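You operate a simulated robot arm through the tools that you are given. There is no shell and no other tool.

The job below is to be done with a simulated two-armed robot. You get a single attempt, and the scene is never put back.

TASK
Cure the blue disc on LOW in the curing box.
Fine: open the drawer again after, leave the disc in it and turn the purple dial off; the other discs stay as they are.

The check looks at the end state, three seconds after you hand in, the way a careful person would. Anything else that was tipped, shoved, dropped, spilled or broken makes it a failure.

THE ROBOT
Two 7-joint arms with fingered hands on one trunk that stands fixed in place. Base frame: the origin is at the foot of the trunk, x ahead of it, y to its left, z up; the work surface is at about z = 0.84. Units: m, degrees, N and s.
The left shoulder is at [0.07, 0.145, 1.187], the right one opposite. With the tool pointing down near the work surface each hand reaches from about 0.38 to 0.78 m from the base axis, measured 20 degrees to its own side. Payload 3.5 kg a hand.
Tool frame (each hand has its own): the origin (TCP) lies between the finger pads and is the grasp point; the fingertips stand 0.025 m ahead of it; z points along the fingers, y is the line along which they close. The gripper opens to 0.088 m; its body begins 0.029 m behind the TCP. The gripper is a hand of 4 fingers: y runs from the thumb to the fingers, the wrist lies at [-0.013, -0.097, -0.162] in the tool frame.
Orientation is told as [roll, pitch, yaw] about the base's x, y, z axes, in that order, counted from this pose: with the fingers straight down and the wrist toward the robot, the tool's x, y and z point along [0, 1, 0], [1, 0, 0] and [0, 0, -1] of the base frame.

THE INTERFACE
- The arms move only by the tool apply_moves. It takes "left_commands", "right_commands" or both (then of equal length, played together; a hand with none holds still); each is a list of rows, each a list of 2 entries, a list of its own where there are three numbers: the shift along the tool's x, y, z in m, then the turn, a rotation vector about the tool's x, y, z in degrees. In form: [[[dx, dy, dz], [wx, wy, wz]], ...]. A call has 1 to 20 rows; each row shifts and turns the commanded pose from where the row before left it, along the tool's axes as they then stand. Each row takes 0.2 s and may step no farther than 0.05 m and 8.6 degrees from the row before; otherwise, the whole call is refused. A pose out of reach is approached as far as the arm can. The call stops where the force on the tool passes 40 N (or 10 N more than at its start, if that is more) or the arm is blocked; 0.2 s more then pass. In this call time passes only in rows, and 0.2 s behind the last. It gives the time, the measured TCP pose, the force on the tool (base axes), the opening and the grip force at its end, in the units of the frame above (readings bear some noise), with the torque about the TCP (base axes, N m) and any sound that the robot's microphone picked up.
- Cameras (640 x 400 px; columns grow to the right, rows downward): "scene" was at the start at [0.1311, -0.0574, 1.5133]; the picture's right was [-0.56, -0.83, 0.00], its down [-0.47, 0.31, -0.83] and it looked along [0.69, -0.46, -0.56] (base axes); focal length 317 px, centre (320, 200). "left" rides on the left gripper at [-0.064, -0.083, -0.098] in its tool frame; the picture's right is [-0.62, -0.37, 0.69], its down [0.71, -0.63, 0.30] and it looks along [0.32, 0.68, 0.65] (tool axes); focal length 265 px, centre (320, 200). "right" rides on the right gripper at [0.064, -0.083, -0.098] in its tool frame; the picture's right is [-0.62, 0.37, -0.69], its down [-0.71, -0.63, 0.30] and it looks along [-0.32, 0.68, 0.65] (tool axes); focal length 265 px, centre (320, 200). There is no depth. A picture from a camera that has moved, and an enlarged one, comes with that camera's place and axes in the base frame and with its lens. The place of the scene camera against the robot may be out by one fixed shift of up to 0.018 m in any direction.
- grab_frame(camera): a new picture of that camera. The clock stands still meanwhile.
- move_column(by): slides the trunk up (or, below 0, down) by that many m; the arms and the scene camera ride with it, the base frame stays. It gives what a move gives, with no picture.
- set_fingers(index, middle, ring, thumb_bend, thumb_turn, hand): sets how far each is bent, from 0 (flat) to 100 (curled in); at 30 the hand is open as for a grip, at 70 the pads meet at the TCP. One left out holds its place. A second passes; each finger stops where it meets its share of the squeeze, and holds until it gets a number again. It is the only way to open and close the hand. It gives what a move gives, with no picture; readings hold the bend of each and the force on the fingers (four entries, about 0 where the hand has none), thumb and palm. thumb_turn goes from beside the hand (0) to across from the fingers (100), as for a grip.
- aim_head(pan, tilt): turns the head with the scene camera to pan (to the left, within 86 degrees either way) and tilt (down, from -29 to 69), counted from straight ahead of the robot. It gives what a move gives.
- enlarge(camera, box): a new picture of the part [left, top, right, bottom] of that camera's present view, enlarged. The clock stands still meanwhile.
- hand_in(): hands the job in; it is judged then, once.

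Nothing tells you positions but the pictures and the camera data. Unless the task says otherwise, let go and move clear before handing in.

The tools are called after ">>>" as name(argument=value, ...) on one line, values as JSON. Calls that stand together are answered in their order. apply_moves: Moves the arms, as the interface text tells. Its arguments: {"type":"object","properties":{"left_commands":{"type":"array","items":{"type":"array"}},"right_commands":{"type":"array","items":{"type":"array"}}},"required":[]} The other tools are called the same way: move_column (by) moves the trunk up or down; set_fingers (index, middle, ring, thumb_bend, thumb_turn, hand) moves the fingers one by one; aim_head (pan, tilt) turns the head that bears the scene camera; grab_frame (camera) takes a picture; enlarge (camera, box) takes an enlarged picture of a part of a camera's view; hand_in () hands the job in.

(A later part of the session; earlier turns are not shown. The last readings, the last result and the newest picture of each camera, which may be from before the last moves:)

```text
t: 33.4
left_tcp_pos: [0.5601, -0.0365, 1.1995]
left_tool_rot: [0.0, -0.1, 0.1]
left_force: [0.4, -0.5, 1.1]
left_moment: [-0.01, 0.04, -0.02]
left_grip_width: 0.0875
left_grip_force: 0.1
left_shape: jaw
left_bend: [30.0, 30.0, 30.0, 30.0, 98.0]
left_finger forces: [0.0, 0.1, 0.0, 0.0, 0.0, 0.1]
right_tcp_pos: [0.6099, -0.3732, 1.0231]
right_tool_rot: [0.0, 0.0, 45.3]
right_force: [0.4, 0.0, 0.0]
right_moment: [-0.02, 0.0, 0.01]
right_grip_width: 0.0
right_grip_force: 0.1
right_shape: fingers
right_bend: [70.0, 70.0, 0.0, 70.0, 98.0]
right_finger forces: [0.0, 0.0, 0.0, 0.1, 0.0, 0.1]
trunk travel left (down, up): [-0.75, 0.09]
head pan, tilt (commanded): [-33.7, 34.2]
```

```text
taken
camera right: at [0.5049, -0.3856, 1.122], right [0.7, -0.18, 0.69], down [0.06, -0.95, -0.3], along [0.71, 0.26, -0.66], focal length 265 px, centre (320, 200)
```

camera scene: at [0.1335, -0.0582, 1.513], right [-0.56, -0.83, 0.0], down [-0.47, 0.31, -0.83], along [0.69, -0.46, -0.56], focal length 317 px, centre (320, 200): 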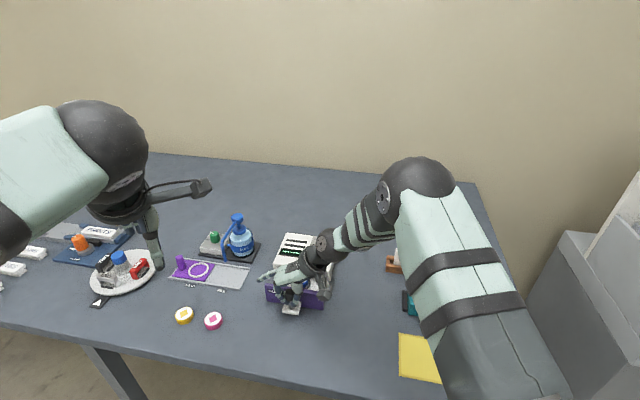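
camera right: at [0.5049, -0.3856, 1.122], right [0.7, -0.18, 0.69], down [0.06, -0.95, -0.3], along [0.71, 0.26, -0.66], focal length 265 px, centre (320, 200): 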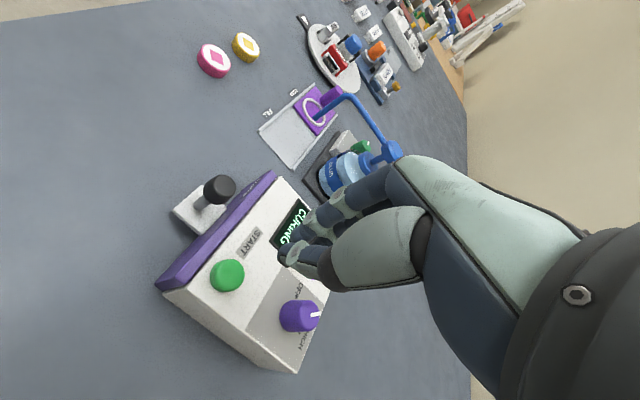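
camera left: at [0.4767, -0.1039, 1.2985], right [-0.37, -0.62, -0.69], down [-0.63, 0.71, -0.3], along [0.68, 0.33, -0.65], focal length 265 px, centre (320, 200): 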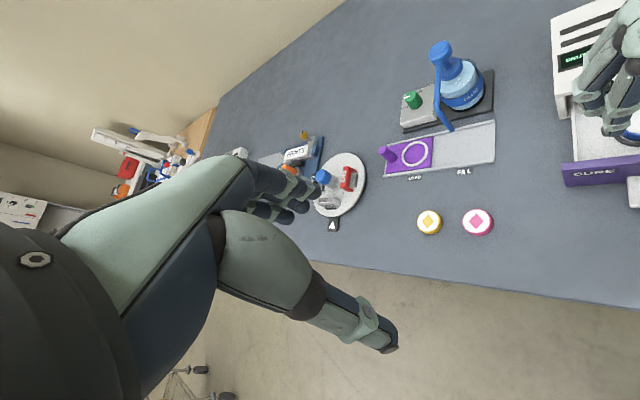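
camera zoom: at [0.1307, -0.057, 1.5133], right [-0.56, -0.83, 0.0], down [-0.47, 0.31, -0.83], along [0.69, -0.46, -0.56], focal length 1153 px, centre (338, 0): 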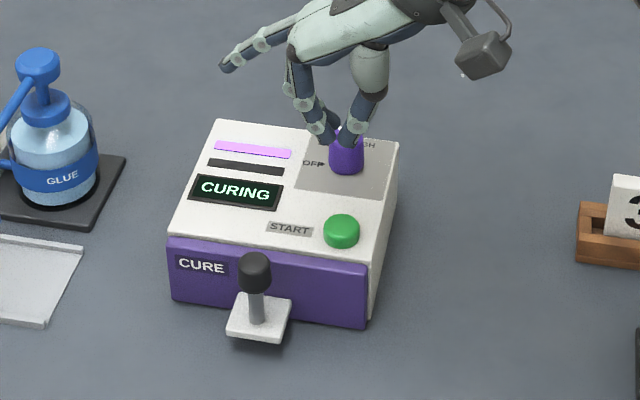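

While it cures, I'll bring the hand back above the drawer knob and reopen index, middle and thumb.

>>> apply_moves(right_commands=[[[0.0257, 0.025, 0], [0, 0, 0]], [[0.0257, 0.025, 0], [0, 0, 0]], [[0, 0, 0], [0, 0, 0]], [[0, 0, 0], [0, 0, 0]], [[0, 0, 0], [0, 0, 0]]])

>>> set_fingers(hand="right", index=45, middle=45, thumb_bend=45)

>>> enlarge(camera="scene", box=[260, 200, 370, 310])

>>> enlarge(camera="right", box=[150, 190, 380, 400])

```text
t: 34.6
left_tcp_pos: [0.5592, -0.0369, 1.1994]
left_tool_rot: [0.0, -0.1, 0.1]
left_force: [0.3, 0.5, 1.0]
left_moment: [0.01, -0.03, 0.02]
left_grip_width: 0.0878
left_grip_force: 0.0
left_shape: jaw
left_bend: [30.0, 30.0, 30.0, 30.0, 98.0]
left_finger forces: [0.0, 0.1, 0.0, 0.1, 0.0, 0.1]
right_tcp_pos: [0.6075, -0.3001, 1.022]
right_tool_rot: [0.0, 0.2, 45.3]
right_force: [-0.6, 0.0, -0.7]
right_moment: [-0.02, 0.0, 0.0]
right_grip_width: 0.0
right_grip_force: 0.0
right_shape: fingers
right_bend: [70.0, 70.0, 0.0, 70.0, 98.0]
right_finger forces: [0.0, 0.0, 0.1, 0.0, 0.1, 0.0]
trunk travel left (down, up): [-0.75, 0.09]
head pan, tilt (commanded): [-33.7, 34.2]
```

```text
t: 35.6
left_tcp_pos: [0.5596, -0.0381, 1.1999]
left_tool_rot: [0.0, -0.2, 0.1]
left_force: [-0.9, -0.3, 0.1]
left_moment: [0.01, 0.02, 0.02]
left_grip_width: 0.0874
left_grip_force: 0.1
left_shape: jaw
left_bend: [30.0, 30.0, 30.0, 30.0, 98.0]
left_finger forces: [0.1, 0.0, 0.0, 0.0, 0.0, 0.0]
right_tcp_pos: [0.607, -0.3018, 1.0213]
right_tool_rot: [0.2, 0.1, 45.2]
right_force: [0.1, -0.6, 0.5]
right_moment: [0.0, 0.05, 0.01]
right_grip_width: 0.0521
right_grip_force: 0.0
right_shape: fingers
right_bend: [45.0, 45.0, 0.0, 45.0, 98.0]
right_finger forces: [0.0, 0.1, 0.1, 0.0, 0.0, 0.0]
trunk travel left (down, up): [-0.75, 0.09]
head pan, tilt (commanded): [-33.7, 34.2]
```

```text
3.64 times, centred on (315, 255) of scene
camera zoom: at [0.1312, -0.0572, 1.5133], right [-0.56, -0.83, 0.0], down [-0.47, 0.31, -0.83], along [0.69, -0.46, -0.56], focal length 1153 px, centre (338, 0)
```

zoom: 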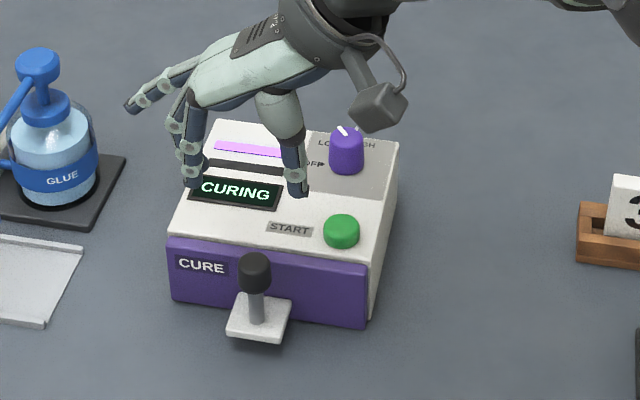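

```text
1.90 times, centred on (265, 295) of right
camera zoom: at [0.5023, -0.314, 1.1203], right [0.7, -0.18, 0.69], down [0.06, -0.95, -0.3], along [0.71, 0.26, -0.66], focal length 506 px, centre (425, 19)
```

zoom: 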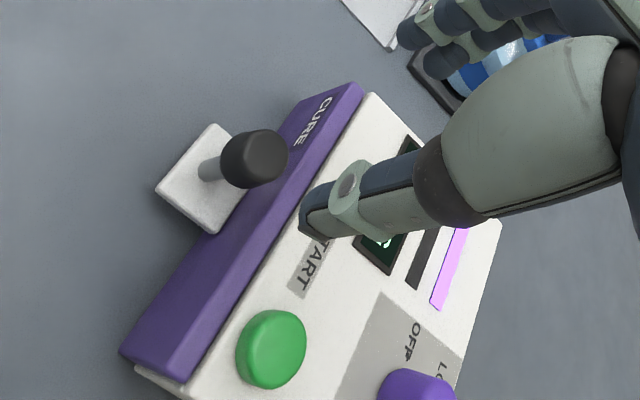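

Still curing. I'll wait in place until the display or a sound tells me it's done.

>>> apply_moves(right_commands=[[[0.001, 0, 0], [0, 0, 0]], [[0, 0, 0], [0, 0, 0]], [[0, 0, 0], [0, 0, 0]], [[0, 0, 0], [0, 0, 0]], [[0, 0, 0], [0, 0, 0]], [[0, 0, 0], [0, 0, 0]], [[0, 0, 0], [0, 0, 0]], [[0, 0, 0], [0, 0, 0]], [[0, 0, 0], [0, 0, 0]], [[0, 0, 0], [0, 0, 0]]])

>>> enlarge(camera="scene", box=[260, 200, 370, 310])

```text
t: 37.8
left_tcp_pos: [0.5596, -0.0378, 1.2004]
left_tool_rot: [0.0, -0.1, 0.2]
left_force: [0.4, -0.5, 0.5]
left_moment: [0.0, 0.0, -0.02]
left_grip_width: 0.0875
left_grip_force: 0.1
left_shape: jaw
left_bend: [30.0, 30.0, 30.0, 30.0, 98.0]
left_finger forces: [0.0, 0.0, 0.0, 0.1, 0.0, 0.0]
right_tcp_pos: [0.6061, -0.3007, 1.023]
right_tool_rot: [0.1, 0.1, 45.2]
right_force: [0.6, -0.6, 0.2]
right_moment: [0.01, -0.02, -0.02]
right_grip_width: 0.052
right_grip_force: 0.0
right_shape: fingers
right_bend: [45.0, 45.0, 0.0, 45.0, 98.0]
right_finger forces: [0.0, 0.0, 0.1, 0.1, 0.0, 0.0]
trunk travel left (down, up): [-0.75, 0.09]
head pan, tilt (commanded): [-33.7, 34.2]
```

```text
3.64 times, centred on (315, 255) of scene
camera zoom: at [0.1312, -0.0573, 1.5133], right [-0.56, -0.83, 0.0], down [-0.47, 0.31, -0.83], along [0.69, -0.46, -0.56], focal length 1153 px, centre (338, 0)
```

zoom: 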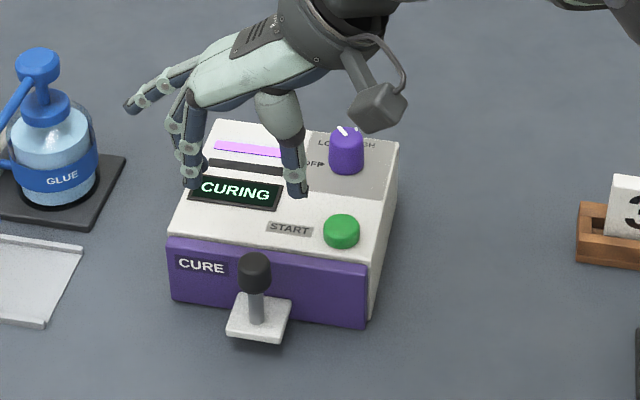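

>>> apply_moves(right_commands=[[[0, 0, 0], [0, 0, 0]], [[0, 0, 0], [0, 0, 0]], [[0, 0, 0], [0, 0, 0]], [[0, 0, 0], [0, 0, 0]], [[0, 0, 0], [0, 0, 0]], [[0, 0, 0], [0, 0, 0]], [[0, 0, 0], [0, 0, 0]], [[0, 0, 0], [0, 0, 0]], [[0, 0, 0], [0, 0, 0]], [[0, 0, 0], [0, 0, 0]]])

>>> enlarge(camera="scene", box=[260, 200, 370, 310])

```text
t: 40.0
left_tcp_pos: [0.5597, -0.0385, 1.2007]
left_tool_rot: [0.0, -0.1, 0.1]
left_force: [-0.3, -0.6, -1.6]
left_moment: [0.04, 0.0, 0.03]
left_grip_width: 0.0875
left_grip_force: 0.1
left_shape: jaw
left_bend: [30.0, 30.0, 30.0, 30.0, 98.0]
left_finger forces: [0.0, 0.0, 0.1, 0.0, 0.1, 0.0]
right_tcp_pos: [0.6065, -0.3006, 1.0217]
right_tool_rot: [0.1, 0.1, 45.3]
right_force: [0.0, -0.1, 0.2]
right_moment: [0.0, 0.01, -0.01]
right_grip_width: 0.0522
right_grip_force: 0.0
right_shape: fingers
right_bend: [45.0, 45.0, 0.0, 45.0, 98.0]
right_finger forces: [0.0, 0.0, 0.0, 0.0, 0.0, 0.1]
trunk travel left (down, up): [-0.75, 0.09]
head pan, tilt (commanded): [-33.7, 34.2]
```

```text
3.64 times, centred on (315, 255) of scene
camera zoom: at [0.1312, -0.0573, 1.5133], right [-0.56, -0.83, 0.0], down [-0.47, 0.31, -0.83], along [0.69, -0.46, -0.56], focal length 1153 px, centre (338, 0)
```

zoom: 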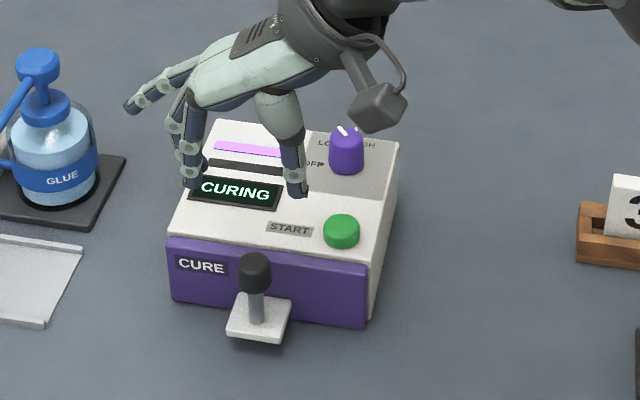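

>>> apply_moves(right_commands=[[[0, 0, 0], [0, 0, 0]], [[0, 0, 0], [0, 0, 0]], [[0, 0, 0], [0, 0, 0]], [[0, 0, 0], [0, 0, 0]], [[0, 0, 0], [0, 0, 0]], [[0, 0, 0], [0, 0, 0]], [[0, 0, 0], [0, 0, 0]], [[0, 0, 0], [0, 0, 0]], [[0, 0, 0], [0, 0, 0]], [[0, 0, 0], [0, 0, 0]], [[0, 0, 0], [0, 0, 0]], [[0, 0, 0], [0, 0, 0]], [[0, 0, 0], [0, 0, 0]], [[0, 0, 0], [0, 0, 0]], [[0, 0, 0], [0, 0, 0]]])

>>> enlarge(camera="scene", box=[260, 200, 370, 310])

```text
t: 43.2
left_tcp_pos: [0.5592, -0.0377, 1.2001]
left_tool_rot: [0.1, -0.1, 0.1]
left_force: [0.0, -0.4, -0.2]
left_moment: [-0.04, -0.01, -0.02]
left_grip_width: 0.0875
left_grip_force: 0.1
left_shape: jaw
left_bend: [30.0, 30.0, 30.0, 30.0, 98.0]
left_finger forces: [0.0, 0.0, 0.0, 0.0, 0.1, 0.0]
right_tcp_pos: [0.607, -0.3012, 1.0232]
right_tool_rot: [0.0, 0.1, 45.2]
right_force: [-0.4, 0.5, 0.1]
right_moment: [0.02, 0.03, 0.0]
right_grip_width: 0.052
right_grip_force: 0.0
right_shape: fingers
right_bend: [45.0, 45.0, 0.0, 45.0, 98.0]
right_finger forces: [0.0, 0.0, 0.0, 0.0, 0.0, 0.0]
trunk travel left (down, up): [-0.75, 0.09]
head pan, tilt (commanded): [-33.7, 34.2]
```

```text
3.64 times, centred on (315, 255) of scene
camera zoom: at [0.1312, -0.0573, 1.5133], right [-0.56, -0.83, 0.0], down [-0.47, 0.31, -0.83], along [0.69, -0.46, -0.56], focal length 1153 px, centre (338, 0)
```

zoom: 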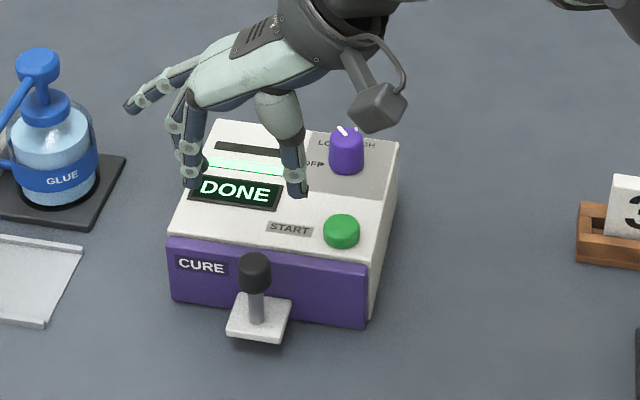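

The display says DONE with the green lamp lit. I'll lower onto the knob again to open the drawer.

>>> apply_moves(right_commands=[[[0, 0, 0.03], [0, 0, 0]], [[0, 0, 0.03], [0, 0, 0]], [[0, 0, 0.01], [0, 0, 0]]])

>>> enlarge(camera="right", box=[200, 190, 360, 330])

```text
t: 44.0
left_tcp_pos: [0.5592, -0.0372, 1.2001]
left_tool_rot: [0.0, -0.1, 0.1]
left_force: [-0.5, -0.2, 0.4]
left_moment: [0.01, -0.01, 0.05]
left_grip_width: 0.0875
left_grip_force: 0.1
left_shape: jaw
left_bend: [30.0, 30.0, 30.0, 30.0, 98.0]
left_finger forces: [0.0, 0.1, 0.0, 0.1, 0.1, 0.0]
right_tcp_pos: [0.6052, -0.2999, 0.9513]
right_tool_rot: [0.0, 0.2, 45.2]
right_force: [-0.8, 0.0, 0.4]
right_moment: [0.01, 0.0, -0.01]
right_grip_width: 0.0521
right_grip_force: 0.1
right_shape: fingers
right_bend: [45.0, 45.0, 0.0, 45.0, 98.0]
right_finger forces: [0.0, 0.0, 0.1, 0.0, 0.0, 0.0]
trunk travel left (down, up): [-0.75, 0.09]
head pan, tilt (commanded): [-33.7, 34.2]
```

```text
2.86 times, centred on (280, 260) of right
camera zoom: at [0.501, -0.3128, 1.0504], right [0.7, -0.17, 0.69], down [0.06, -0.95, -0.3], along [0.71, 0.26, -0.65], focal length 758 px, centre (434, 29)
```

zoom: 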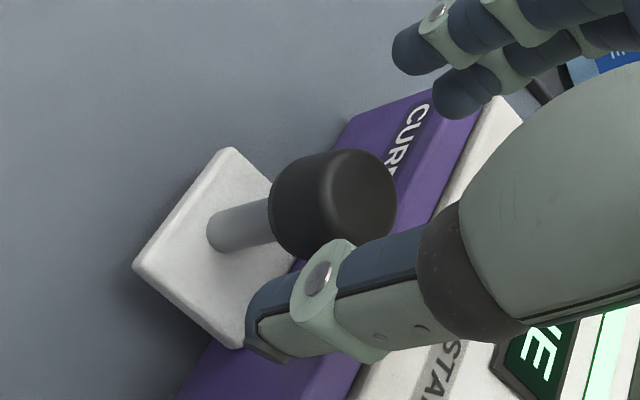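

It's the same alignment as before. I'll lower the rest of the way and grip.

>>> apply_moves(right_commands=[[[0, -0.001, 0.015], [0, 0, 0]], [[0, 0, 0.013], [0, 0, 0]], [[0, 0, 0.01], [0, 0, 0]]])

>>> set_fingers(hand="right", index=62, middle=62, thumb_bend=62)

>>> set_fingers(hand="right", index=74, middle=74, thumb_bend=74)

>>> enlarge(camera="scene", box=[250, 220, 350, 320])

```text
t: 44.8
left_tcp_pos: [0.5589, -0.0377, 1.1997]
left_tool_rot: [0.0, -0.1, 0.1]
left_force: [1.2, 0.2, 0.5]
left_moment: [0.01, 0.02, 0.0]
left_grip_width: 0.0876
left_grip_force: 0.1
left_shape: jaw
left_bend: [30.0, 30.0, 30.0, 30.0, 98.0]
left_finger forces: [0.0, 0.0, 0.1, 0.0, 0.0, 0.0]
right_tcp_pos: [0.6065, -0.3006, 0.9145]
right_tool_rot: [0.1, 0.1, 45.2]
right_force: [0.1, -0.1, 0.5]
right_moment: [-0.01, -0.01, 0.03]
right_grip_width: 0.0518
right_grip_force: 0.0
right_shape: fingers
right_bend: [45.0, 45.0, 0.0, 45.0, 98.0]
right_finger forces: [0.1, 0.1, 0.0, 0.1, 0.0, 0.1]
trunk travel left (down, up): [-0.75, 0.09]
head pan, tilt (commanded): [-33.7, 34.2]
```

```text
t: 45.8
left_tcp_pos: [0.5594, -0.0389, 1.1993]
left_tool_rot: [0.1, -0.1, 0.1]
left_force: [0.5, -0.1, -0.9]
left_moment: [0.02, 0.01, 0.01]
left_grip_width: 0.0878
left_grip_force: 0.2
left_shape: jaw
left_bend: [30.0, 30.0, 30.0, 30.0, 98.0]
left_finger forces: [0.1, 0.0, 0.0, 0.0, 0.0, 0.0]
right_tcp_pos: [0.6063, -0.3001, 0.9153]
right_tool_rot: [0.1, 0.0, 45.3]
right_force: [-0.5, 0.2, -0.4]
right_moment: [-0.02, -0.01, 0.02]
right_grip_width: 0.0162
right_grip_force: 0.0
right_shape: fingers
right_bend: [62.0, 62.0, 0.0, 62.0, 98.0]
right_finger forces: [0.0, 0.0, 0.0, 0.0, 0.1, 0.1]
trunk travel left (down, up): [-0.75, 0.09]
head pan, tilt (commanded): [-33.7, 34.2]
```

```text
t: 46.8
left_tcp_pos: [0.5612, -0.0363, 1.1993]
left_tool_rot: [0.0, 0.0, 0.1]
left_force: [0.5, 0.8, -0.8]
left_moment: [-0.01, 0.01, 0.02]
left_grip_width: 0.0877
left_grip_force: 0.0
left_shape: jaw
left_bend: [30.0, 30.0, 30.0, 30.0, 98.0]
left_finger forces: [0.0, 0.0, 0.0, 0.0, 0.0, 0.0]
right_tcp_pos: [0.6061, -0.2988, 0.9136]
right_tool_rot: [0.3, 0.1, 45.2]
right_force: [0.4, 2.8, -7.9]
right_moment: [0.04, -0.02, 0.07]
right_grip_width: 0.0
right_grip_force: 7.9
right_shape: fingers
right_bend: [73.0, 72.0, 0.0, 71.0, 96.0]
right_finger forces: [5.9, 4.7, 0.0, 0.0, 5.5, 0.0]
trunk travel left (down, up): [-0.75, 0.09]
head pan, tilt (commanded): [-33.7, 34.2]
```

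```text
4.00 times, centred on (300, 270) of scene
camera zoom: at [0.1328, -0.0572, 1.5131], right [-0.55, -0.83, 0.0], down [-0.47, 0.31, -0.83], along [0.69, -0.46, -0.56], focal length 1268 px, centre (400, -80)
```

zoom: 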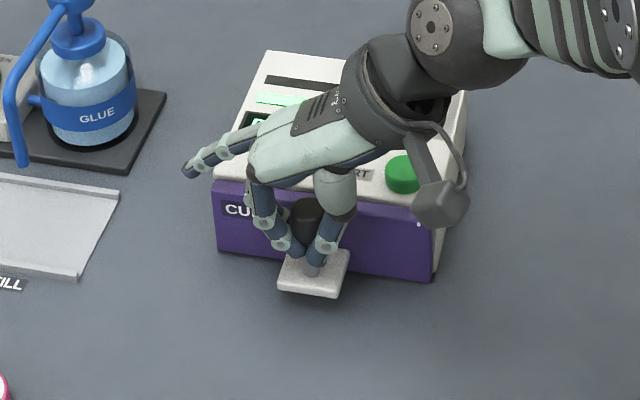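

The post is gripped. I'll pull the drawer out slowly.

>>> apply_moves(right_commands=[[[0.005, 0, 0], [0, 0, 0]], [[0.01, 0, 0], [0, 0, 0]], [[0.01, 0, 0], [0, 0, 0]]])

>>> enlarge(camera="scene", box=[250, 220, 350, 320])

```text
t: 47.6
left_tcp_pos: [0.5611, -0.0373, 1.1991]
left_tool_rot: [0.0, 0.0, 0.1]
left_force: [0.2, -0.2, -0.2]
left_moment: [-0.03, -0.01, -0.03]
left_grip_width: 0.0877
left_grip_force: 0.0
left_shape: jaw
left_bend: [30.0, 30.0, 30.0, 30.0, 98.0]
left_finger forces: [0.0, 0.0, 0.0, 0.0, 0.0, 0.0]
right_tcp_pos: [0.5899, -0.2823, 0.9134]
right_tool_rot: [0.1, 0.1, 45.2]
right_force: [0.6, 1.0, -6.4]
right_moment: [0.03, -0.03, 0.05]
right_grip_width: 0.0
right_grip_force: 7.3
right_shape: fingers
right_bend: [73.0, 72.0, 0.0, 71.0, 96.0]
right_finger forces: [4.5, 4.9, 0.0, 0.0, 5.0, 0.0]
trunk travel left (down, up): [-0.75, 0.09]
head pan, tilt (commanded): [-33.7, 34.2]
```

```text
4.00 times, centred on (300, 270) of scene
camera zoom: at [0.1324, -0.0573, 1.5132], right [-0.56, -0.83, 0.0], down [-0.47, 0.31, -0.83], along [0.69, -0.46, -0.56], focal length 1268 px, centre (400, -80)
```

zoom: 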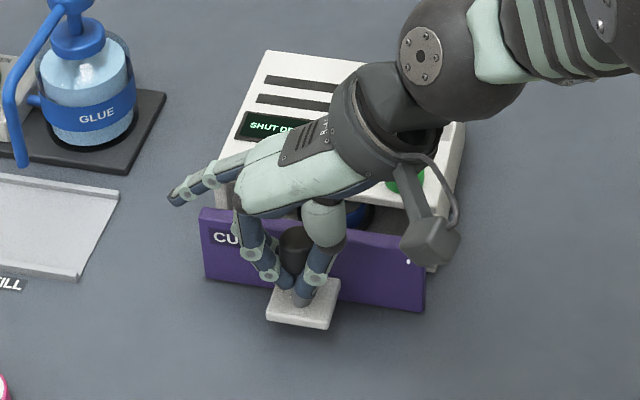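

The drawer opens cleanly and the box stays put. I'll carry on to its original open position.

>>> apply_moves(right_commands=[[[0.01, 0, 0], [0, 0, 0]], [[0.01, 0, 0], [0, 0, 0]], [[0.01, 0, 0], [0, 0, 0]], [[0.01, 0, 0], [0, 0, 0]], [[0.01, 0, 0], [0, 0, 0]], [[0.01, 0, 0], [0, 0, 0]], [[0.004, 0, 0], [0, 0, 0]]])

>>> enlarge(camera="scene", box=[240, 220, 350, 330])

```text
t: 49.2
left_tcp_pos: [0.5619, -0.037, 1.1992]
left_tool_rot: [0.1, 0.0, 0.1]
left_force: [1.2, -0.2, -0.3]
left_moment: [-0.01, 0.0, 0.01]
left_grip_width: 0.0876
left_grip_force: 0.0
left_shape: jaw
left_bend: [30.0, 30.0, 30.0, 30.0, 98.0]
left_finger forces: [0.0, 0.0, 0.0, 0.1, 0.0, 0.0]
right_tcp_pos: [0.5431, -0.2369, 0.9145]
right_tool_rot: [0.2, 0.1, 45.2]
right_force: [2.6, 2.6, -7.7]
right_moment: [0.0, -0.05, 0.02]
right_grip_width: 0.0
right_grip_force: 7.3
right_shape: fingers
right_bend: [73.0, 72.0, 0.0, 71.0, 96.0]
right_finger forces: [5.0, 5.9, 0.1, 0.0, 4.9, 0.0]
trunk travel left (down, up): [-0.75, 0.09]
head pan, tilt (commanded): [-33.7, 34.2]
```

```text
3.64 times, centred on (295, 275) of scene
camera zoom: at [0.133, -0.0571, 1.5131], right [-0.55, -0.83, 0.0], down [-0.47, 0.31, -0.83], along [0.69, -0.46, -0.56], focal length 1153 px, centre (411, -73)
```

zoom: 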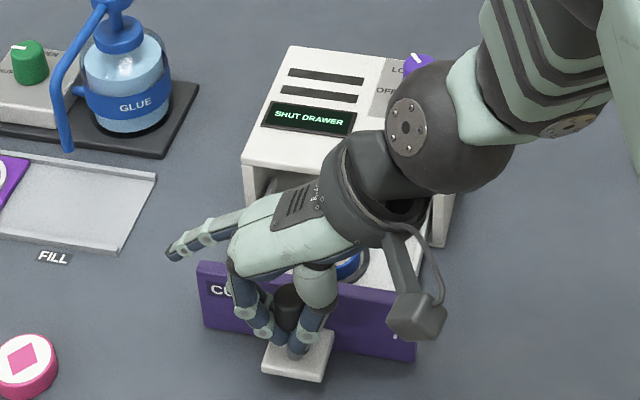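

>>> apply_moves(right_commands=[[[0.003, 0, 0], [0, 0, 0]]])

>>> set_fingers(hand="right", index=45, middle=45, thumb_bend=45)

>>> apply_moves(right_commands=[[[0, 0, -0.01], [0, 0, 0]], [[0, 0, -0.02], [0, 0, 0]], [[0, 0, -0.03], [0, 0, 0]], [[0, 0, -0.03], [0, 0, 0]], [[0, 0, -0.03], [0, 0, 0]], [[0, 0, -0.03], [0, 0, 0]]])

>>> enlarge(camera="scene", box=[240, 220, 350, 330])

>>> enlarge(camera="right", box=[140, 200, 380, 400])

```text
t: 49.6
left_tcp_pos: [0.561, -0.0382, 1.1993]
left_tool_rot: [-0.1, 0.1, 0.1]
left_force: [0.1, 0.6, -0.6]
left_moment: [0.04, -0.02, 0.03]
left_grip_width: 0.0877
left_grip_force: 0.0
left_shape: jaw
left_bend: [30.0, 30.0, 30.0, 30.0, 98.0]
left_finger forces: [0.0, 0.1, 0.0, 0.1, 0.0, 0.0]
right_tcp_pos: [0.5417, -0.2351, 0.9148]
right_tool_rot: [0.1, 0.2, 45.3]
right_force: [2.5, 2.6, -8.0]
right_moment: [0.03, -0.07, 0.03]
right_grip_width: 0.0
right_grip_force: 7.5
right_shape: fingers
right_bend: [73.0, 72.0, 0.0, 71.0, 96.0]
right_finger forces: [5.3, 5.9, 0.1, 0.0, 4.8, 0.0]
trunk travel left (down, up): [-0.75, 0.09]
head pan, tilt (commanded): [-33.7, 34.2]
```

```text
t: 50.6
left_tcp_pos: [0.5585, -0.0374, 1.1989]
left_tool_rot: [0.1, -0.2, 0.1]
left_force: [0.6, -0.3, 0.0]
left_moment: [-0.02, 0.03, 0.03]
left_grip_width: 0.0875
left_grip_force: 0.1
left_shape: jaw
left_bend: [30.0, 30.0, 30.0, 30.0, 98.0]
left_finger forces: [0.1, 0.0, 0.1, 0.0, 0.1, 0.0]
right_tcp_pos: [0.5405, -0.235, 0.9149]
right_tool_rot: [0.1, 0.1, 45.1]
right_force: [-0.3, -0.7, 0.7]
right_moment: [-0.02, -0.03, 0.0]
right_grip_width: 0.0521
right_grip_force: 0.0
right_shape: fingers
right_bend: [45.0, 45.0, 0.0, 45.0, 97.0]
right_finger forces: [0.0, 0.0, 0.0, 0.1, 0.0, 0.0]
trunk travel left (down, up): [-0.75, 0.09]
head pan, tilt (commanded): [-33.7, 34.2]
```

```text
t: 52.0
left_tcp_pos: [0.5586, -0.0373, 1.2003]
left_tool_rot: [0.0, -0.1, 0.2]
left_force: [-0.5, 0.7, -0.3]
left_moment: [0.0, 0.02, -0.05]
left_grip_width: 0.0877
left_grip_force: 0.1
left_shape: jaw
left_bend: [30.0, 30.0, 30.0, 30.0, 98.0]
left_finger forces: [0.0, 0.0, 0.0, 0.1, 0.0, 0.1]
right_tcp_pos: [0.5393, -0.2349, 1.0659]
right_tool_rot: [0.0, 0.0, 45.2]
right_force: [0.7, -0.8, 0.0]
right_moment: [-0.03, -0.02, -0.01]
right_grip_width: 0.0521
right_grip_force: 0.0
right_shape: fingers
right_bend: [45.0, 45.0, 0.0, 45.0, 97.0]
right_finger forces: [0.0, 0.0, 0.0, 0.1, 0.0, 0.1]
trunk travel left (down, up): [-0.75, 0.09]
head pan, tilt (commanded): [-33.7, 34.2]
```

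```text
3.64 times, centred on (295, 275) of scene
camera zoom: at [0.1299, -0.0569, 1.5134], right [-0.56, -0.83, 0.0], down [-0.47, 0.31, -0.83], along [0.69, -0.46, -0.56], focal length 1153 px, centre (411, -73)
```

zoom: 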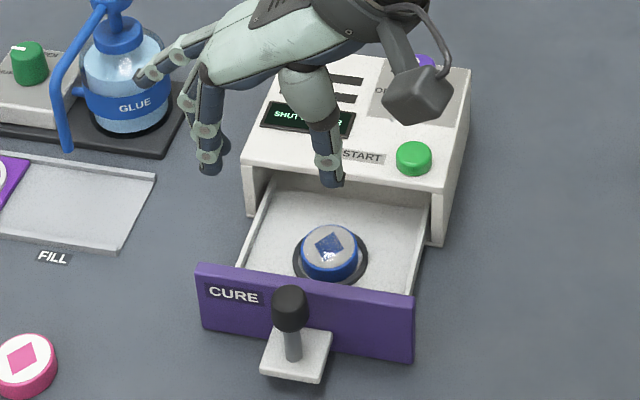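

```text
2.00 times, centred on (260, 300) of right
camera zoom: at [0.4342, -0.2479, 1.1639], right [0.7, -0.17, 0.69], down [0.06, -0.95, -0.3], along [0.71, 0.26, -0.66], focal length 531 px, centre (440, 0)
```

zoom: 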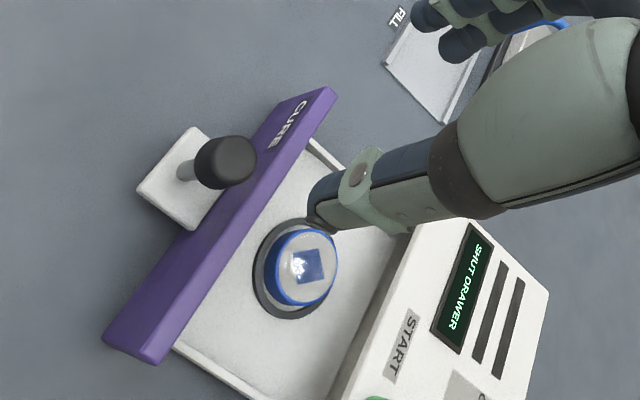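

The drawer is open again, and the disc is in it and now shows a blue diamond, so it has cured. I'll go back to the dial at the same yaw I left it and turn it to OFF.

>>> set_fingers(hand="right", ring=45)

>>> apply_moves(right_commands=[[[0, 0, 0], [0, 0, 8.15]], [[0, 0, 0], [0, 0, 8.15]], [[0, 0, 0], [0, 0, 8.15]], [[0, 0, 0], [0, 0, 8.15]], [[0, 0, 0], [0, 0, 8.15]], [[0, 0, 0], [0, 0, 8.15]], [[0, 0, 0], [0, 0, 8.15]], [[0, 0, 0], [0, 0, 8.15]], [[0, 0, 0], [0, 0, 8.15]], [[-0.0205, 0.0411, 0], [0, 0, 0]], [[-0.0205, 0.0411, 0], [0, 0, 0]], [[-0.0205, 0.0411, 0], [0, 0, 0]], [[-0.0205, 0.0411, 0], [0, 0, 0]], [[-0.0205, 0.0411, 0], [0, 0, 0]]])

>>> grab_frame(camera="right")

>>> enlarge(camera="right", box=[170, 225, 255, 300])

```text
t: 53.0
left_tcp_pos: [0.5607, -0.0364, 1.1985]
left_tool_rot: [0.1, -0.1, 0.2]
left_force: [0.5, -0.8, -0.5]
left_moment: [0.01, 0.03, 0.01]
left_grip_width: 0.0876
left_grip_force: 0.0
left_shape: jaw
left_bend: [30.0, 30.0, 30.0, 30.0, 98.0]
left_finger forces: [0.1, 0.0, 0.0, 0.0, 0.0, 0.1]
right_tcp_pos: [0.5406, -0.2357, 1.0643]
right_tool_rot: [0.2, 0.1, 45.3]
right_force: [0.0, 0.4, 0.4]
right_moment: [-0.01, 0.02, 0.0]
right_grip_width: 0.0521
right_grip_force: 0.0
right_shape: fingers
right_bend: [45.0, 45.0, 45.0, 45.0, 97.0]
right_finger forces: [0.1, 0.0, 0.0, 0.0, 0.0, 0.0]
trunk travel left (down, up): [-0.75, 0.09]
head pan, tilt (commanded): [-33.7, 34.2]
```

```text
t: 56.0
left_tcp_pos: [0.5606, -0.04, 1.1997]
left_tool_rot: [0.1, 0.0, 0.1]
left_force: [0.2, 0.1, 0.7]
left_moment: [0.05, 0.02, -0.02]
left_grip_width: 0.0876
left_grip_force: 0.2
left_shape: jaw
left_bend: [30.0, 30.0, 30.0, 30.0, 98.0]
left_finger forces: [0.0, 0.0, 0.1, 0.1, 0.1, 0.0]
right_tcp_pos: [0.6744, -0.4243, 1.0636]
right_tool_rot: [-0.2, 0.2, -28.2]
right_force: [0.2, 0.6, -0.8]
right_moment: [-0.01, 0.02, -0.02]
right_grip_width: 0.0523
right_grip_force: 0.0
right_shape: fingers
right_bend: [45.0, 45.0, 45.0, 45.0, 97.0]
right_finger forces: [0.0, 0.0, 0.1, 0.1, 0.0, 0.0]
trunk travel left (down, up): [-0.75, 0.09]
head pan, tilt (commanded): [-33.7, 34.2]
```

```text
taken
camera right: at [0.6318, -0.328, 1.1616], right [0.04, -0.72, 0.69], down [-0.89, -0.33, -0.3], along [0.45, -0.61, -0.66], focal length 265 px, centre (320, 200)
```

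right: 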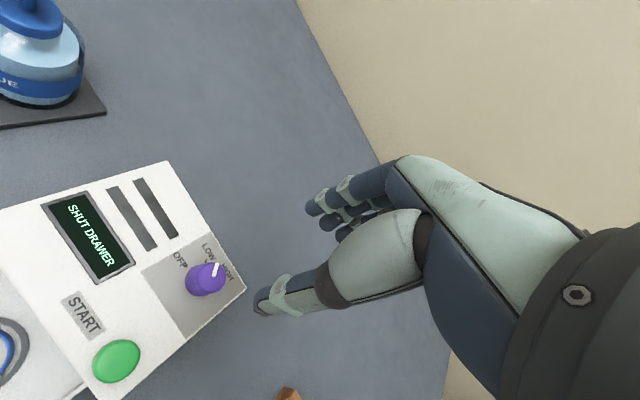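

```text
5.33 times, centred on (212, 262) of right
camera zoom: at [0.6318, -0.328, 1.1616], right [0.04, -0.72, 0.69], down [-0.89, -0.33, -0.3], along [0.45, -0.61, -0.66], focal length 1416 px, centre (893, -133)
```

zoom: 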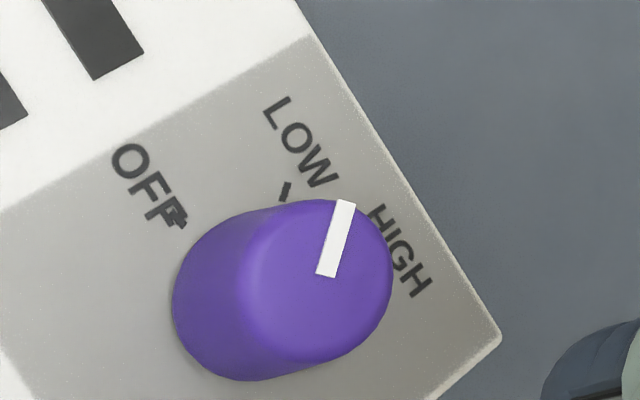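

>>> apply_moves(right_commands=[[[0, -0.003, 0.029], [0, 0, 0]], [[0, 0, 0.029], [0, 0, 0]], [[0, 0, 0.029], [0, 0, 0]], [[0, 0, 0.025], [0, 0, 0]]])

>>> enlarge(camera="right", box=[220, 170, 360, 340])

>>> enlarge(camera="scene", box=[285, 205, 355, 265])

```text
t: 57.0
left_tcp_pos: [0.5603, -0.0379, 1.1993]
left_tool_rot: [0.0, 0.0, 0.1]
left_force: [0.2, -0.2, -0.1]
left_moment: [0.04, 0.02, -0.02]
left_grip_width: 0.0878
left_grip_force: 0.1
left_shape: jaw
left_bend: [30.0, 30.0, 30.0, 30.0, 98.0]
left_finger forces: [0.0, 0.0, 0.0, 0.0, 0.0, 0.1]
right_tcp_pos: [0.6709, -0.4225, 0.953]
right_tool_rot: [0.0, 0.1, -28.2]
right_force: [0.1, -1.0, -0.3]
right_moment: [0.02, 0.0, 0.02]
right_grip_width: 0.0522
right_grip_force: 0.0
right_shape: fingers
right_bend: [45.0, 45.0, 45.0, 45.0, 97.0]
right_finger forces: [0.0, 0.1, 0.1, 0.0, 0.0, 0.1]
trunk travel left (down, up): [-0.75, 0.09]
head pan, tilt (commanded): [-33.7, 34.2]
```

```text
2.35 times, centred on (290, 255) of right
camera zoom: at [0.6275, -0.3259, 1.0515], right [0.03, -0.72, 0.69], down [-0.89, -0.33, -0.3], along [0.45, -0.61, -0.65], focal length 624 px, centre (391, 71)
```

zoom: 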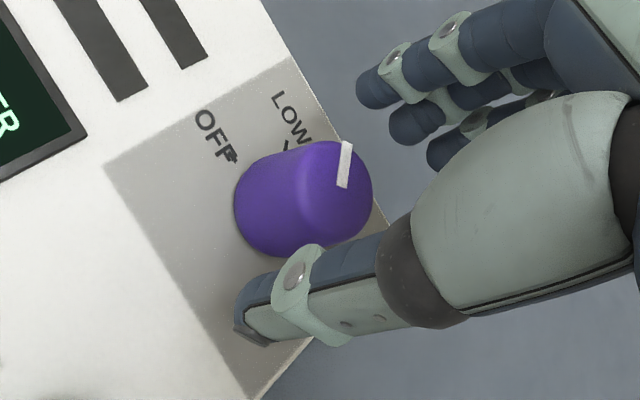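

```text
6.67 times, centred on (320, 235) of scene
camera zoom: at [0.1319, -0.0579, 1.5132], right [-0.56, -0.83, 0.0], down [-0.47, 0.31, -0.83], along [0.69, -0.46, -0.56], focal length 2113 px, centre (320, -33)
```

zoom: 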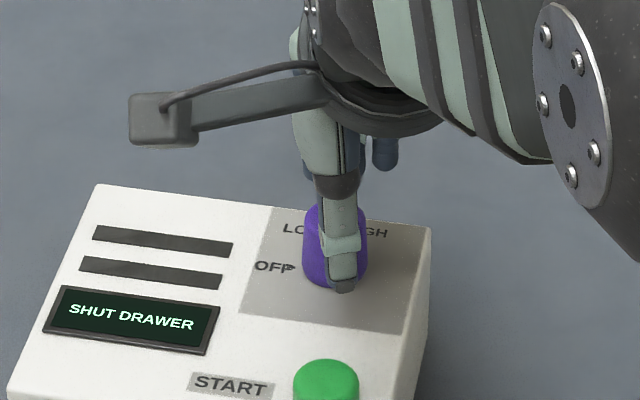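

>>> apply_moves(right_commands=[[[0, 0, 0.008], [0, 0, 0]], [[0, 0, 0.008], [0, 0, 0]]])

>>> set_fingers(hand="right", index=58, middle=58, ring=58, thumb_bend=58)

>>> set_fingers(hand="right", index=68, middle=68, ring=64, thumb_bend=68)

>>> enlarge(camera="right", box=[220, 170, 360, 340])

```text
t: 57.6
left_tcp_pos: [0.5603, -0.0385, 1.1998]
left_tool_rot: [-0.1, 0.1, 0.2]
left_force: [0.0, 0.6, 0.5]
left_moment: [0.0, 0.0, -0.01]
left_grip_width: 0.0876
left_grip_force: 0.1
left_shape: jaw
left_bend: [30.0, 30.0, 30.0, 30.0, 98.0]
left_finger forces: [0.0, 0.0, 0.0, 0.0, 0.1, 0.0]
right_tcp_pos: [0.6702, -0.4224, 0.9385]
right_tool_rot: [0.0, 0.1, -28.2]
right_force: [0.3, -0.3, 0.3]
right_moment: [0.03, 0.01, 0.0]
right_grip_width: 0.0521
right_grip_force: 0.1
right_shape: fingers
right_bend: [45.0, 45.0, 45.0, 45.0, 97.0]
right_finger forces: [0.0, 0.0, 0.1, 0.0, 0.1, 0.0]
trunk travel left (down, up): [-0.75, 0.09]
head pan, tilt (commanded): [-33.7, 34.2]
```

```text
t: 58.6
left_tcp_pos: [0.5596, -0.0388, 1.1993]
left_tool_rot: [0.0, -0.1, 0.1]
left_force: [0.4, 0.9, -0.2]
left_moment: [-0.02, 0.02, -0.03]
left_grip_width: 0.0877
left_grip_force: 0.1
left_shape: jaw
left_bend: [30.0, 30.0, 30.0, 30.0, 98.0]
left_finger forces: [0.1, 0.0, 0.1, 0.0, 0.1, 0.0]
right_tcp_pos: [0.6702, -0.4216, 0.9373]
right_tool_rot: [0.0, 0.1, -28.1]
right_force: [-0.1, -0.3, 0.6]
right_moment: [0.02, -0.01, 0.03]
right_grip_width: 0.0269
right_grip_force: 0.1
right_shape: fingers
right_bend: [57.0, 57.0, 57.0, 57.0, 97.0]
right_finger forces: [0.0, 0.1, 0.1, 0.1, 0.1, 0.0]
trunk travel left (down, up): [-0.75, 0.09]
head pan, tilt (commanded): [-33.7, 34.2]
```

```text
t: 59.6
left_tcp_pos: [0.5603, -0.0393, 1.1981]
left_tool_rot: [0.0, -0.1, 0.1]
left_force: [0.6, -1.3, -0.3]
left_moment: [-0.01, 0.01, -0.03]
left_grip_width: 0.0875
left_grip_force: 0.1
left_shape: jaw
left_bend: [30.0, 30.0, 30.0, 30.0, 98.0]
left_finger forces: [0.0, 0.0, 0.0, 0.1, 0.0, 0.1]
right_tcp_pos: [0.6703, -0.4229, 0.9367]
right_tool_rot: [0.0, 0.1, -28.2]
right_force: [3.7, -1.9, 1.0]
right_moment: [-0.05, -0.07, 0.02]
right_grip_width: 0.0188
right_grip_force: 6.3
right_shape: fingers
right_bend: [60.0, 64.0, 64.0, 62.0, 97.0]
right_finger forces: [5.1, 3.8, 0.1, 0.0, 4.5, 0.1]
trunk travel left (down, up): [-0.75, 0.09]
head pan, tilt (commanded): [-33.7, 34.2]
```

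```text
2.35 times, centred on (290, 255) of right
camera zoom: at [0.627, -0.3256, 1.0355], right [0.03, -0.72, 0.69], down [-0.89, -0.33, -0.3], along [0.45, -0.61, -0.65], focal length 624 px, centre (391, 71)
```

zoom: 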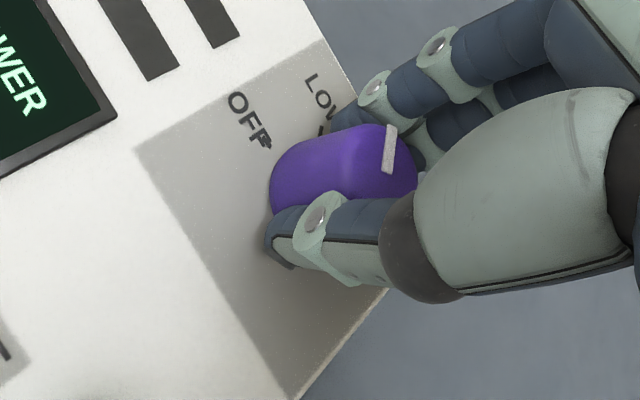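

The grip matches the earlier one. I'll turn back counter-clockwise by about 55° to OFF.

>>> apply_moves(right_commands=[[[0, 0, 0], [0, 0, -8.4]], [[0, 0, 0], [0, 0, -8.4]], [[0, 0, 0], [0, 0, -8.4]], [[0, 0, 0], [0, 0, -8.4]], [[0, 0, 0], [0, 0, -8.4]], [[0, 0, 0], [0, 0, -8.4]], [[0, 0, 0], [0, 0, -4.6]]])

>>> enlarge(camera="right", box=[220, 170, 360, 340])

>>> enlarge(camera="scene", box=[285, 205, 355, 265])

```text
t: 61.2
left_tcp_pos: [0.5608, -0.0376, 1.1999]
left_tool_rot: [0.0, 0.0, 0.1]
left_force: [-0.1, -0.2, -0.2]
left_moment: [0.02, -0.01, -0.02]
left_grip_width: 0.0874
left_grip_force: 0.0
left_shape: jaw
left_bend: [30.0, 30.0, 30.0, 30.0, 98.0]
left_finger forces: [0.0, 0.0, 0.1, 0.0, 0.0, 0.1]
right_tcp_pos: [0.6714, -0.4219, 0.9365]
right_tool_rot: [0.0, 0.1, 26.8]
right_force: [5.1, -2.1, 2.1]
right_moment: [-0.04, -0.12, -0.01]
right_grip_width: 0.0181
right_grip_force: 6.7
right_shape: fingers
right_bend: [61.0, 64.0, 64.0, 62.0, 97.0]
right_finger forces: [4.3, 5.0, 0.1, 0.1, 4.7, 0.0]
trunk travel left (down, up): [-0.75, 0.09]
head pan, tilt (commanded): [-33.7, 34.2]
```

```text
2.35 times, centred on (290, 255) of right
camera zoom: at [0.5675, -0.4008, 1.0355], right [0.61, -0.39, 0.69], down [-0.24, -0.92, -0.3], along [0.76, 0.02, -0.66], focal length 624 px, centre (391, 71)
```

zoom: 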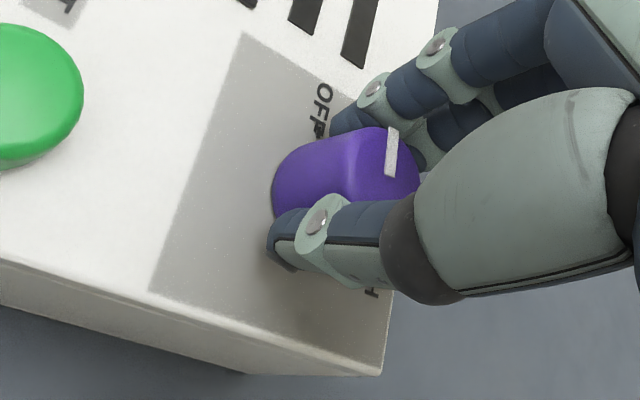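

```text
6.67 times, centred on (320, 235) of scene
camera zoom: at [0.1328, -0.0566, 1.5132], right [-0.55, -0.83, 0.0], down [-0.47, 0.31, -0.83], along [0.69, -0.46, -0.56], focal length 2113 px, centre (320, -33)
```

zoom: 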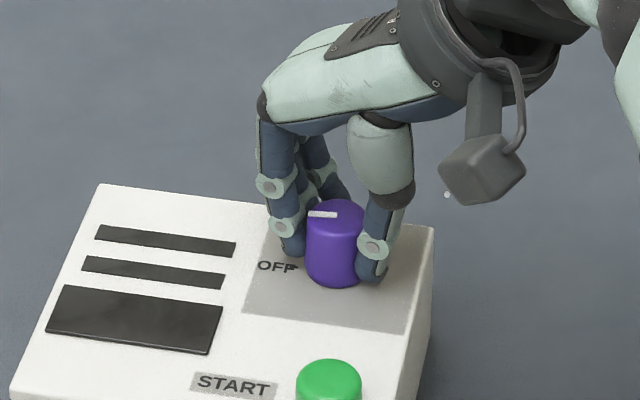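

The display has gone dark, so the dial is in the OFF zone. The pointer seems about 3° short of where it began, so I'll add that and then let go.

>>> apply_moves(right_commands=[[[0, 0, 0], [0, 0, -3.5]]])

>>> set_fingers(hand="right", index=45, middle=45, ring=45, thumb_bend=45)

>>> apply_moves(right_commands=[[[0, 0, -0.01], [0, 0, 0]], [[0, 0, -0.03], [0, 0, 0]], [[0, 0, -0.03], [0, 0, 0]], [[0, 0, -0.04], [0, 0, 0]]])

>>> enlarge(camera="scene", box=[300, 225, 348, 255])

>>> enlarge(camera="right", box=[150, 200, 310, 340])

```text
t: 61.6
left_tcp_pos: [0.563, -0.0366, 1.1988]
left_tool_rot: [0.0, 0.0, 0.1]
left_force: [-0.3, 0.2, 0.1]
left_moment: [0.01, 0.0, 0.01]
left_grip_width: 0.0876
left_grip_force: 0.2
left_shape: jaw
left_bend: [30.0, 30.0, 30.0, 30.0, 98.0]
left_finger forces: [0.0, 0.0, 0.0, 0.1, 0.1, 0.0]
right_tcp_pos: [0.6664, -0.4211, 0.9354]
right_tool_rot: [-0.3, -0.3, 30.2]
right_force: [14.7, -4.1, 9.7]
right_moment: [-0.06, -0.47, -0.11]
right_grip_width: 0.0176
right_grip_force: 9.5
right_shape: fingers
right_bend: [59.0, 61.0, 64.0, 64.0, 98.0]
right_finger forces: [5.9, 11.2, 0.1, 0.1, 2.3, 0.1]
right hand out of reach, approached as far as the arm can: row 1
trunk travel left (down, up): [-0.75, 0.09]
head pan, tilt (commanded): [-33.7, 34.2]
```

```text
t: 62.6
left_tcp_pos: [0.5588, -0.0387, 1.1994]
left_tool_rot: [0.0, -0.1, 0.0]
left_force: [0.3, -0.7, 0.2]
left_moment: [0.0, 0.02, 0.0]
left_grip_width: 0.0874
left_grip_force: 0.0
left_shape: jaw
left_bend: [30.0, 30.0, 30.0, 30.0, 98.0]
left_finger forces: [0.1, 0.0, 0.1, 0.0, 0.0, 0.0]
right_tcp_pos: [0.6632, -0.4215, 0.9333]
right_tool_rot: [0.1, 0.1, 30.3]
right_force: [-0.7, 0.2, 1.3]
right_moment: [0.01, -0.03, 0.02]
right_grip_width: 0.0521
right_grip_force: 0.2
right_shape: fingers
right_bend: [45.0, 45.0, 45.0, 45.0, 98.0]
right_finger forces: [0.0, 0.4, 0.0, 0.0, 0.1, 0.0]
trunk travel left (down, up): [-0.75, 0.09]
head pan, tilt (commanded): [-33.7, 34.2]
```

```text
t: 63.6
left_tcp_pos: [0.5591, -0.0391, 1.1993]
left_tool_rot: [-0.1, 0.0, 0.1]
left_force: [0.9, -0.4, -0.2]
left_moment: [0.04, 0.0, 0.01]
left_grip_width: 0.0873
left_grip_force: 0.1
left_shape: jaw
left_bend: [30.0, 30.0, 30.0, 30.0, 98.0]
left_finger forces: [0.1, 0.0, 0.0, 0.0, 0.0, 0.1]
right_tcp_pos: [0.6645, -0.4197, 1.0465]
right_tool_rot: [0.0, 0.0, 30.4]
right_force: [0.3, 0.0, -0.2]
right_moment: [0.01, 0.01, 0.0]
right_grip_width: 0.0521
right_grip_force: 0.1
right_shape: fingers
right_bend: [45.0, 45.0, 45.0, 45.0, 98.0]
right_finger forces: [0.0, 0.0, 0.0, 0.1, 0.0, 0.0]
trunk travel left (down, up): [-0.75, 0.09]
head pan, tilt (commanded): [-33.7, 34.2]
```

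```text
13.33 times, centred on (324, 240) of scene
camera zoom: at [0.1305, -0.0565, 1.5133], right [-0.56, -0.83, 0.0], down [-0.47, 0.31, -0.83], along [0.69, -0.46, -0.56], focal length 4227 px, centre (267, -333)
```

zoom: 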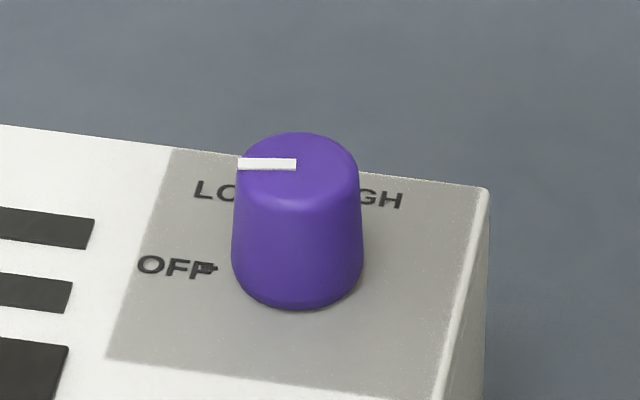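

```text
2.86 times, centred on (230, 270) of right
camera zoom: at [0.5593, -0.4048, 1.1449], right [0.63, -0.35, 0.69], down [-0.18, -0.94, -0.3], along [0.75, 0.07, -0.66], focal length 758 px, centre (577, 0)
```

zoom: 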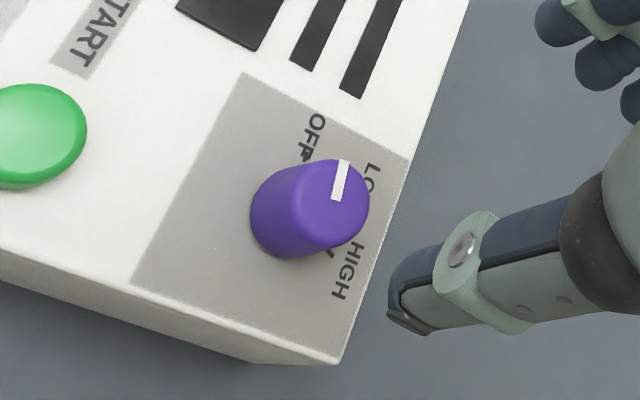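

The dial is back at OFF, matching its starting view, the box hasn't moved and the hand has let go. I'll move the right hand clear and do a final check of the scene.

>>> apply_moves(right_commands=[[[0, 0, -0.04], [0, 0, 0]], [[0, 0, -0.04], [0, 0, 0]], [[0, 0, -0.04], [0, 0, 0]], [[0.0211, -0.0359, -0.01], [0, 0, 0]], [[0.0211, -0.0359, -0.01], [0, 0, 0]], [[0.0211, -0.0359, -0.01], [0, 0, 0]], [[0.0211, -0.0359, -0.01], [0, 0, 0]], [[0.0211, -0.0359, -0.01], [0, 0, 0]], [[0.0211, -0.0359, -0.01], [0, 0, 0]]])

>>> grab_frame(camera="scene")

>>> enlarge(camera="scene", box=[240, 220, 360, 340])

>>> enlarge(camera="scene", box=[140, 200, 300, 340])

```text
t: 65.6
left_tcp_pos: [0.5592, -0.0372, 1.1995]
left_tool_rot: [0.0, -0.1, 0.1]
left_force: [-0.7, -0.2, 0.0]
left_moment: [-0.02, 0.01, 0.02]
left_grip_width: 0.0874
left_grip_force: 0.0
left_shape: jaw
left_bend: [30.0, 30.0, 30.0, 30.0, 98.0]
left_finger forces: [0.0, 0.0, 0.1, 0.0, 0.0, 0.1]
right_tcp_pos: [0.4047, -0.416, 1.2223]
right_tool_rot: [0.0, -0.1, 30.2]
right_force: [-0.2, 0.1, -1.1]
right_moment: [-0.03, -0.02, 0.01]
right_grip_width: 0.0521
right_grip_force: 0.1
right_shape: fingers
right_bend: [45.0, 45.0, 45.0, 45.0, 98.0]
right_finger forces: [0.0, 0.0, 0.0, 0.0, 0.1, 0.0]
right hand out of reach, approached as far as the arm can: row 3
trunk travel left (down, up): [-0.75, 0.09]
head pan, tilt (commanded): [-33.7, 34.2]
```

```text
taken
camera scene: at [0.1299, -0.0562, 1.5134], right [-0.55, -0.83, 0.0], down [-0.47, 0.31, -0.83], along [0.69, -0.46, -0.56], focal length 317 px, centre (320, 200)
```

scene: 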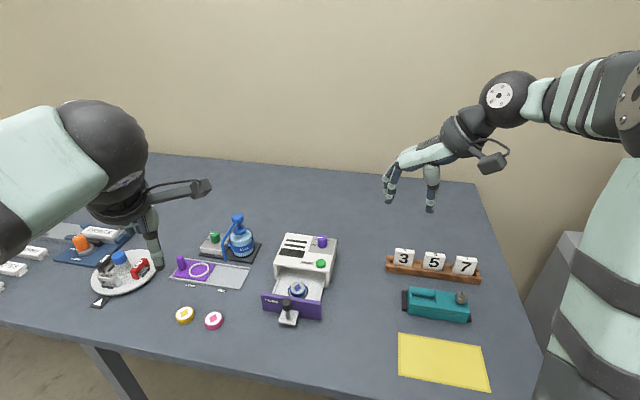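

```text
3.33 times, centred on (300, 280) of scene
camera zoom: at [0.1299, -0.0562, 1.5134], right [-0.55, -0.83, 0.0], down [-0.47, 0.31, -0.83], along [0.69, -0.46, -0.56], focal length 1057 px, centre (387, -67)
```

zoom: 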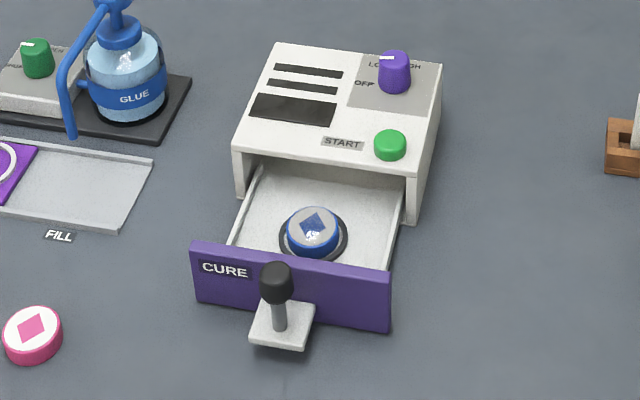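

```text
2.86 times, centred on (220, 270) of scene
camera zoom: at [0.1299, -0.0562, 1.5134], right [-0.55, -0.83, 0.0], down [-0.47, 0.31, -0.83], along [0.69, -0.46, -0.56], focal length 906 px, centre (606, 0)
```

zoom: 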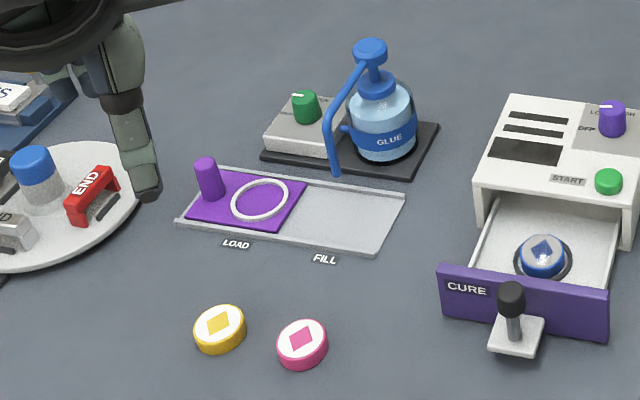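

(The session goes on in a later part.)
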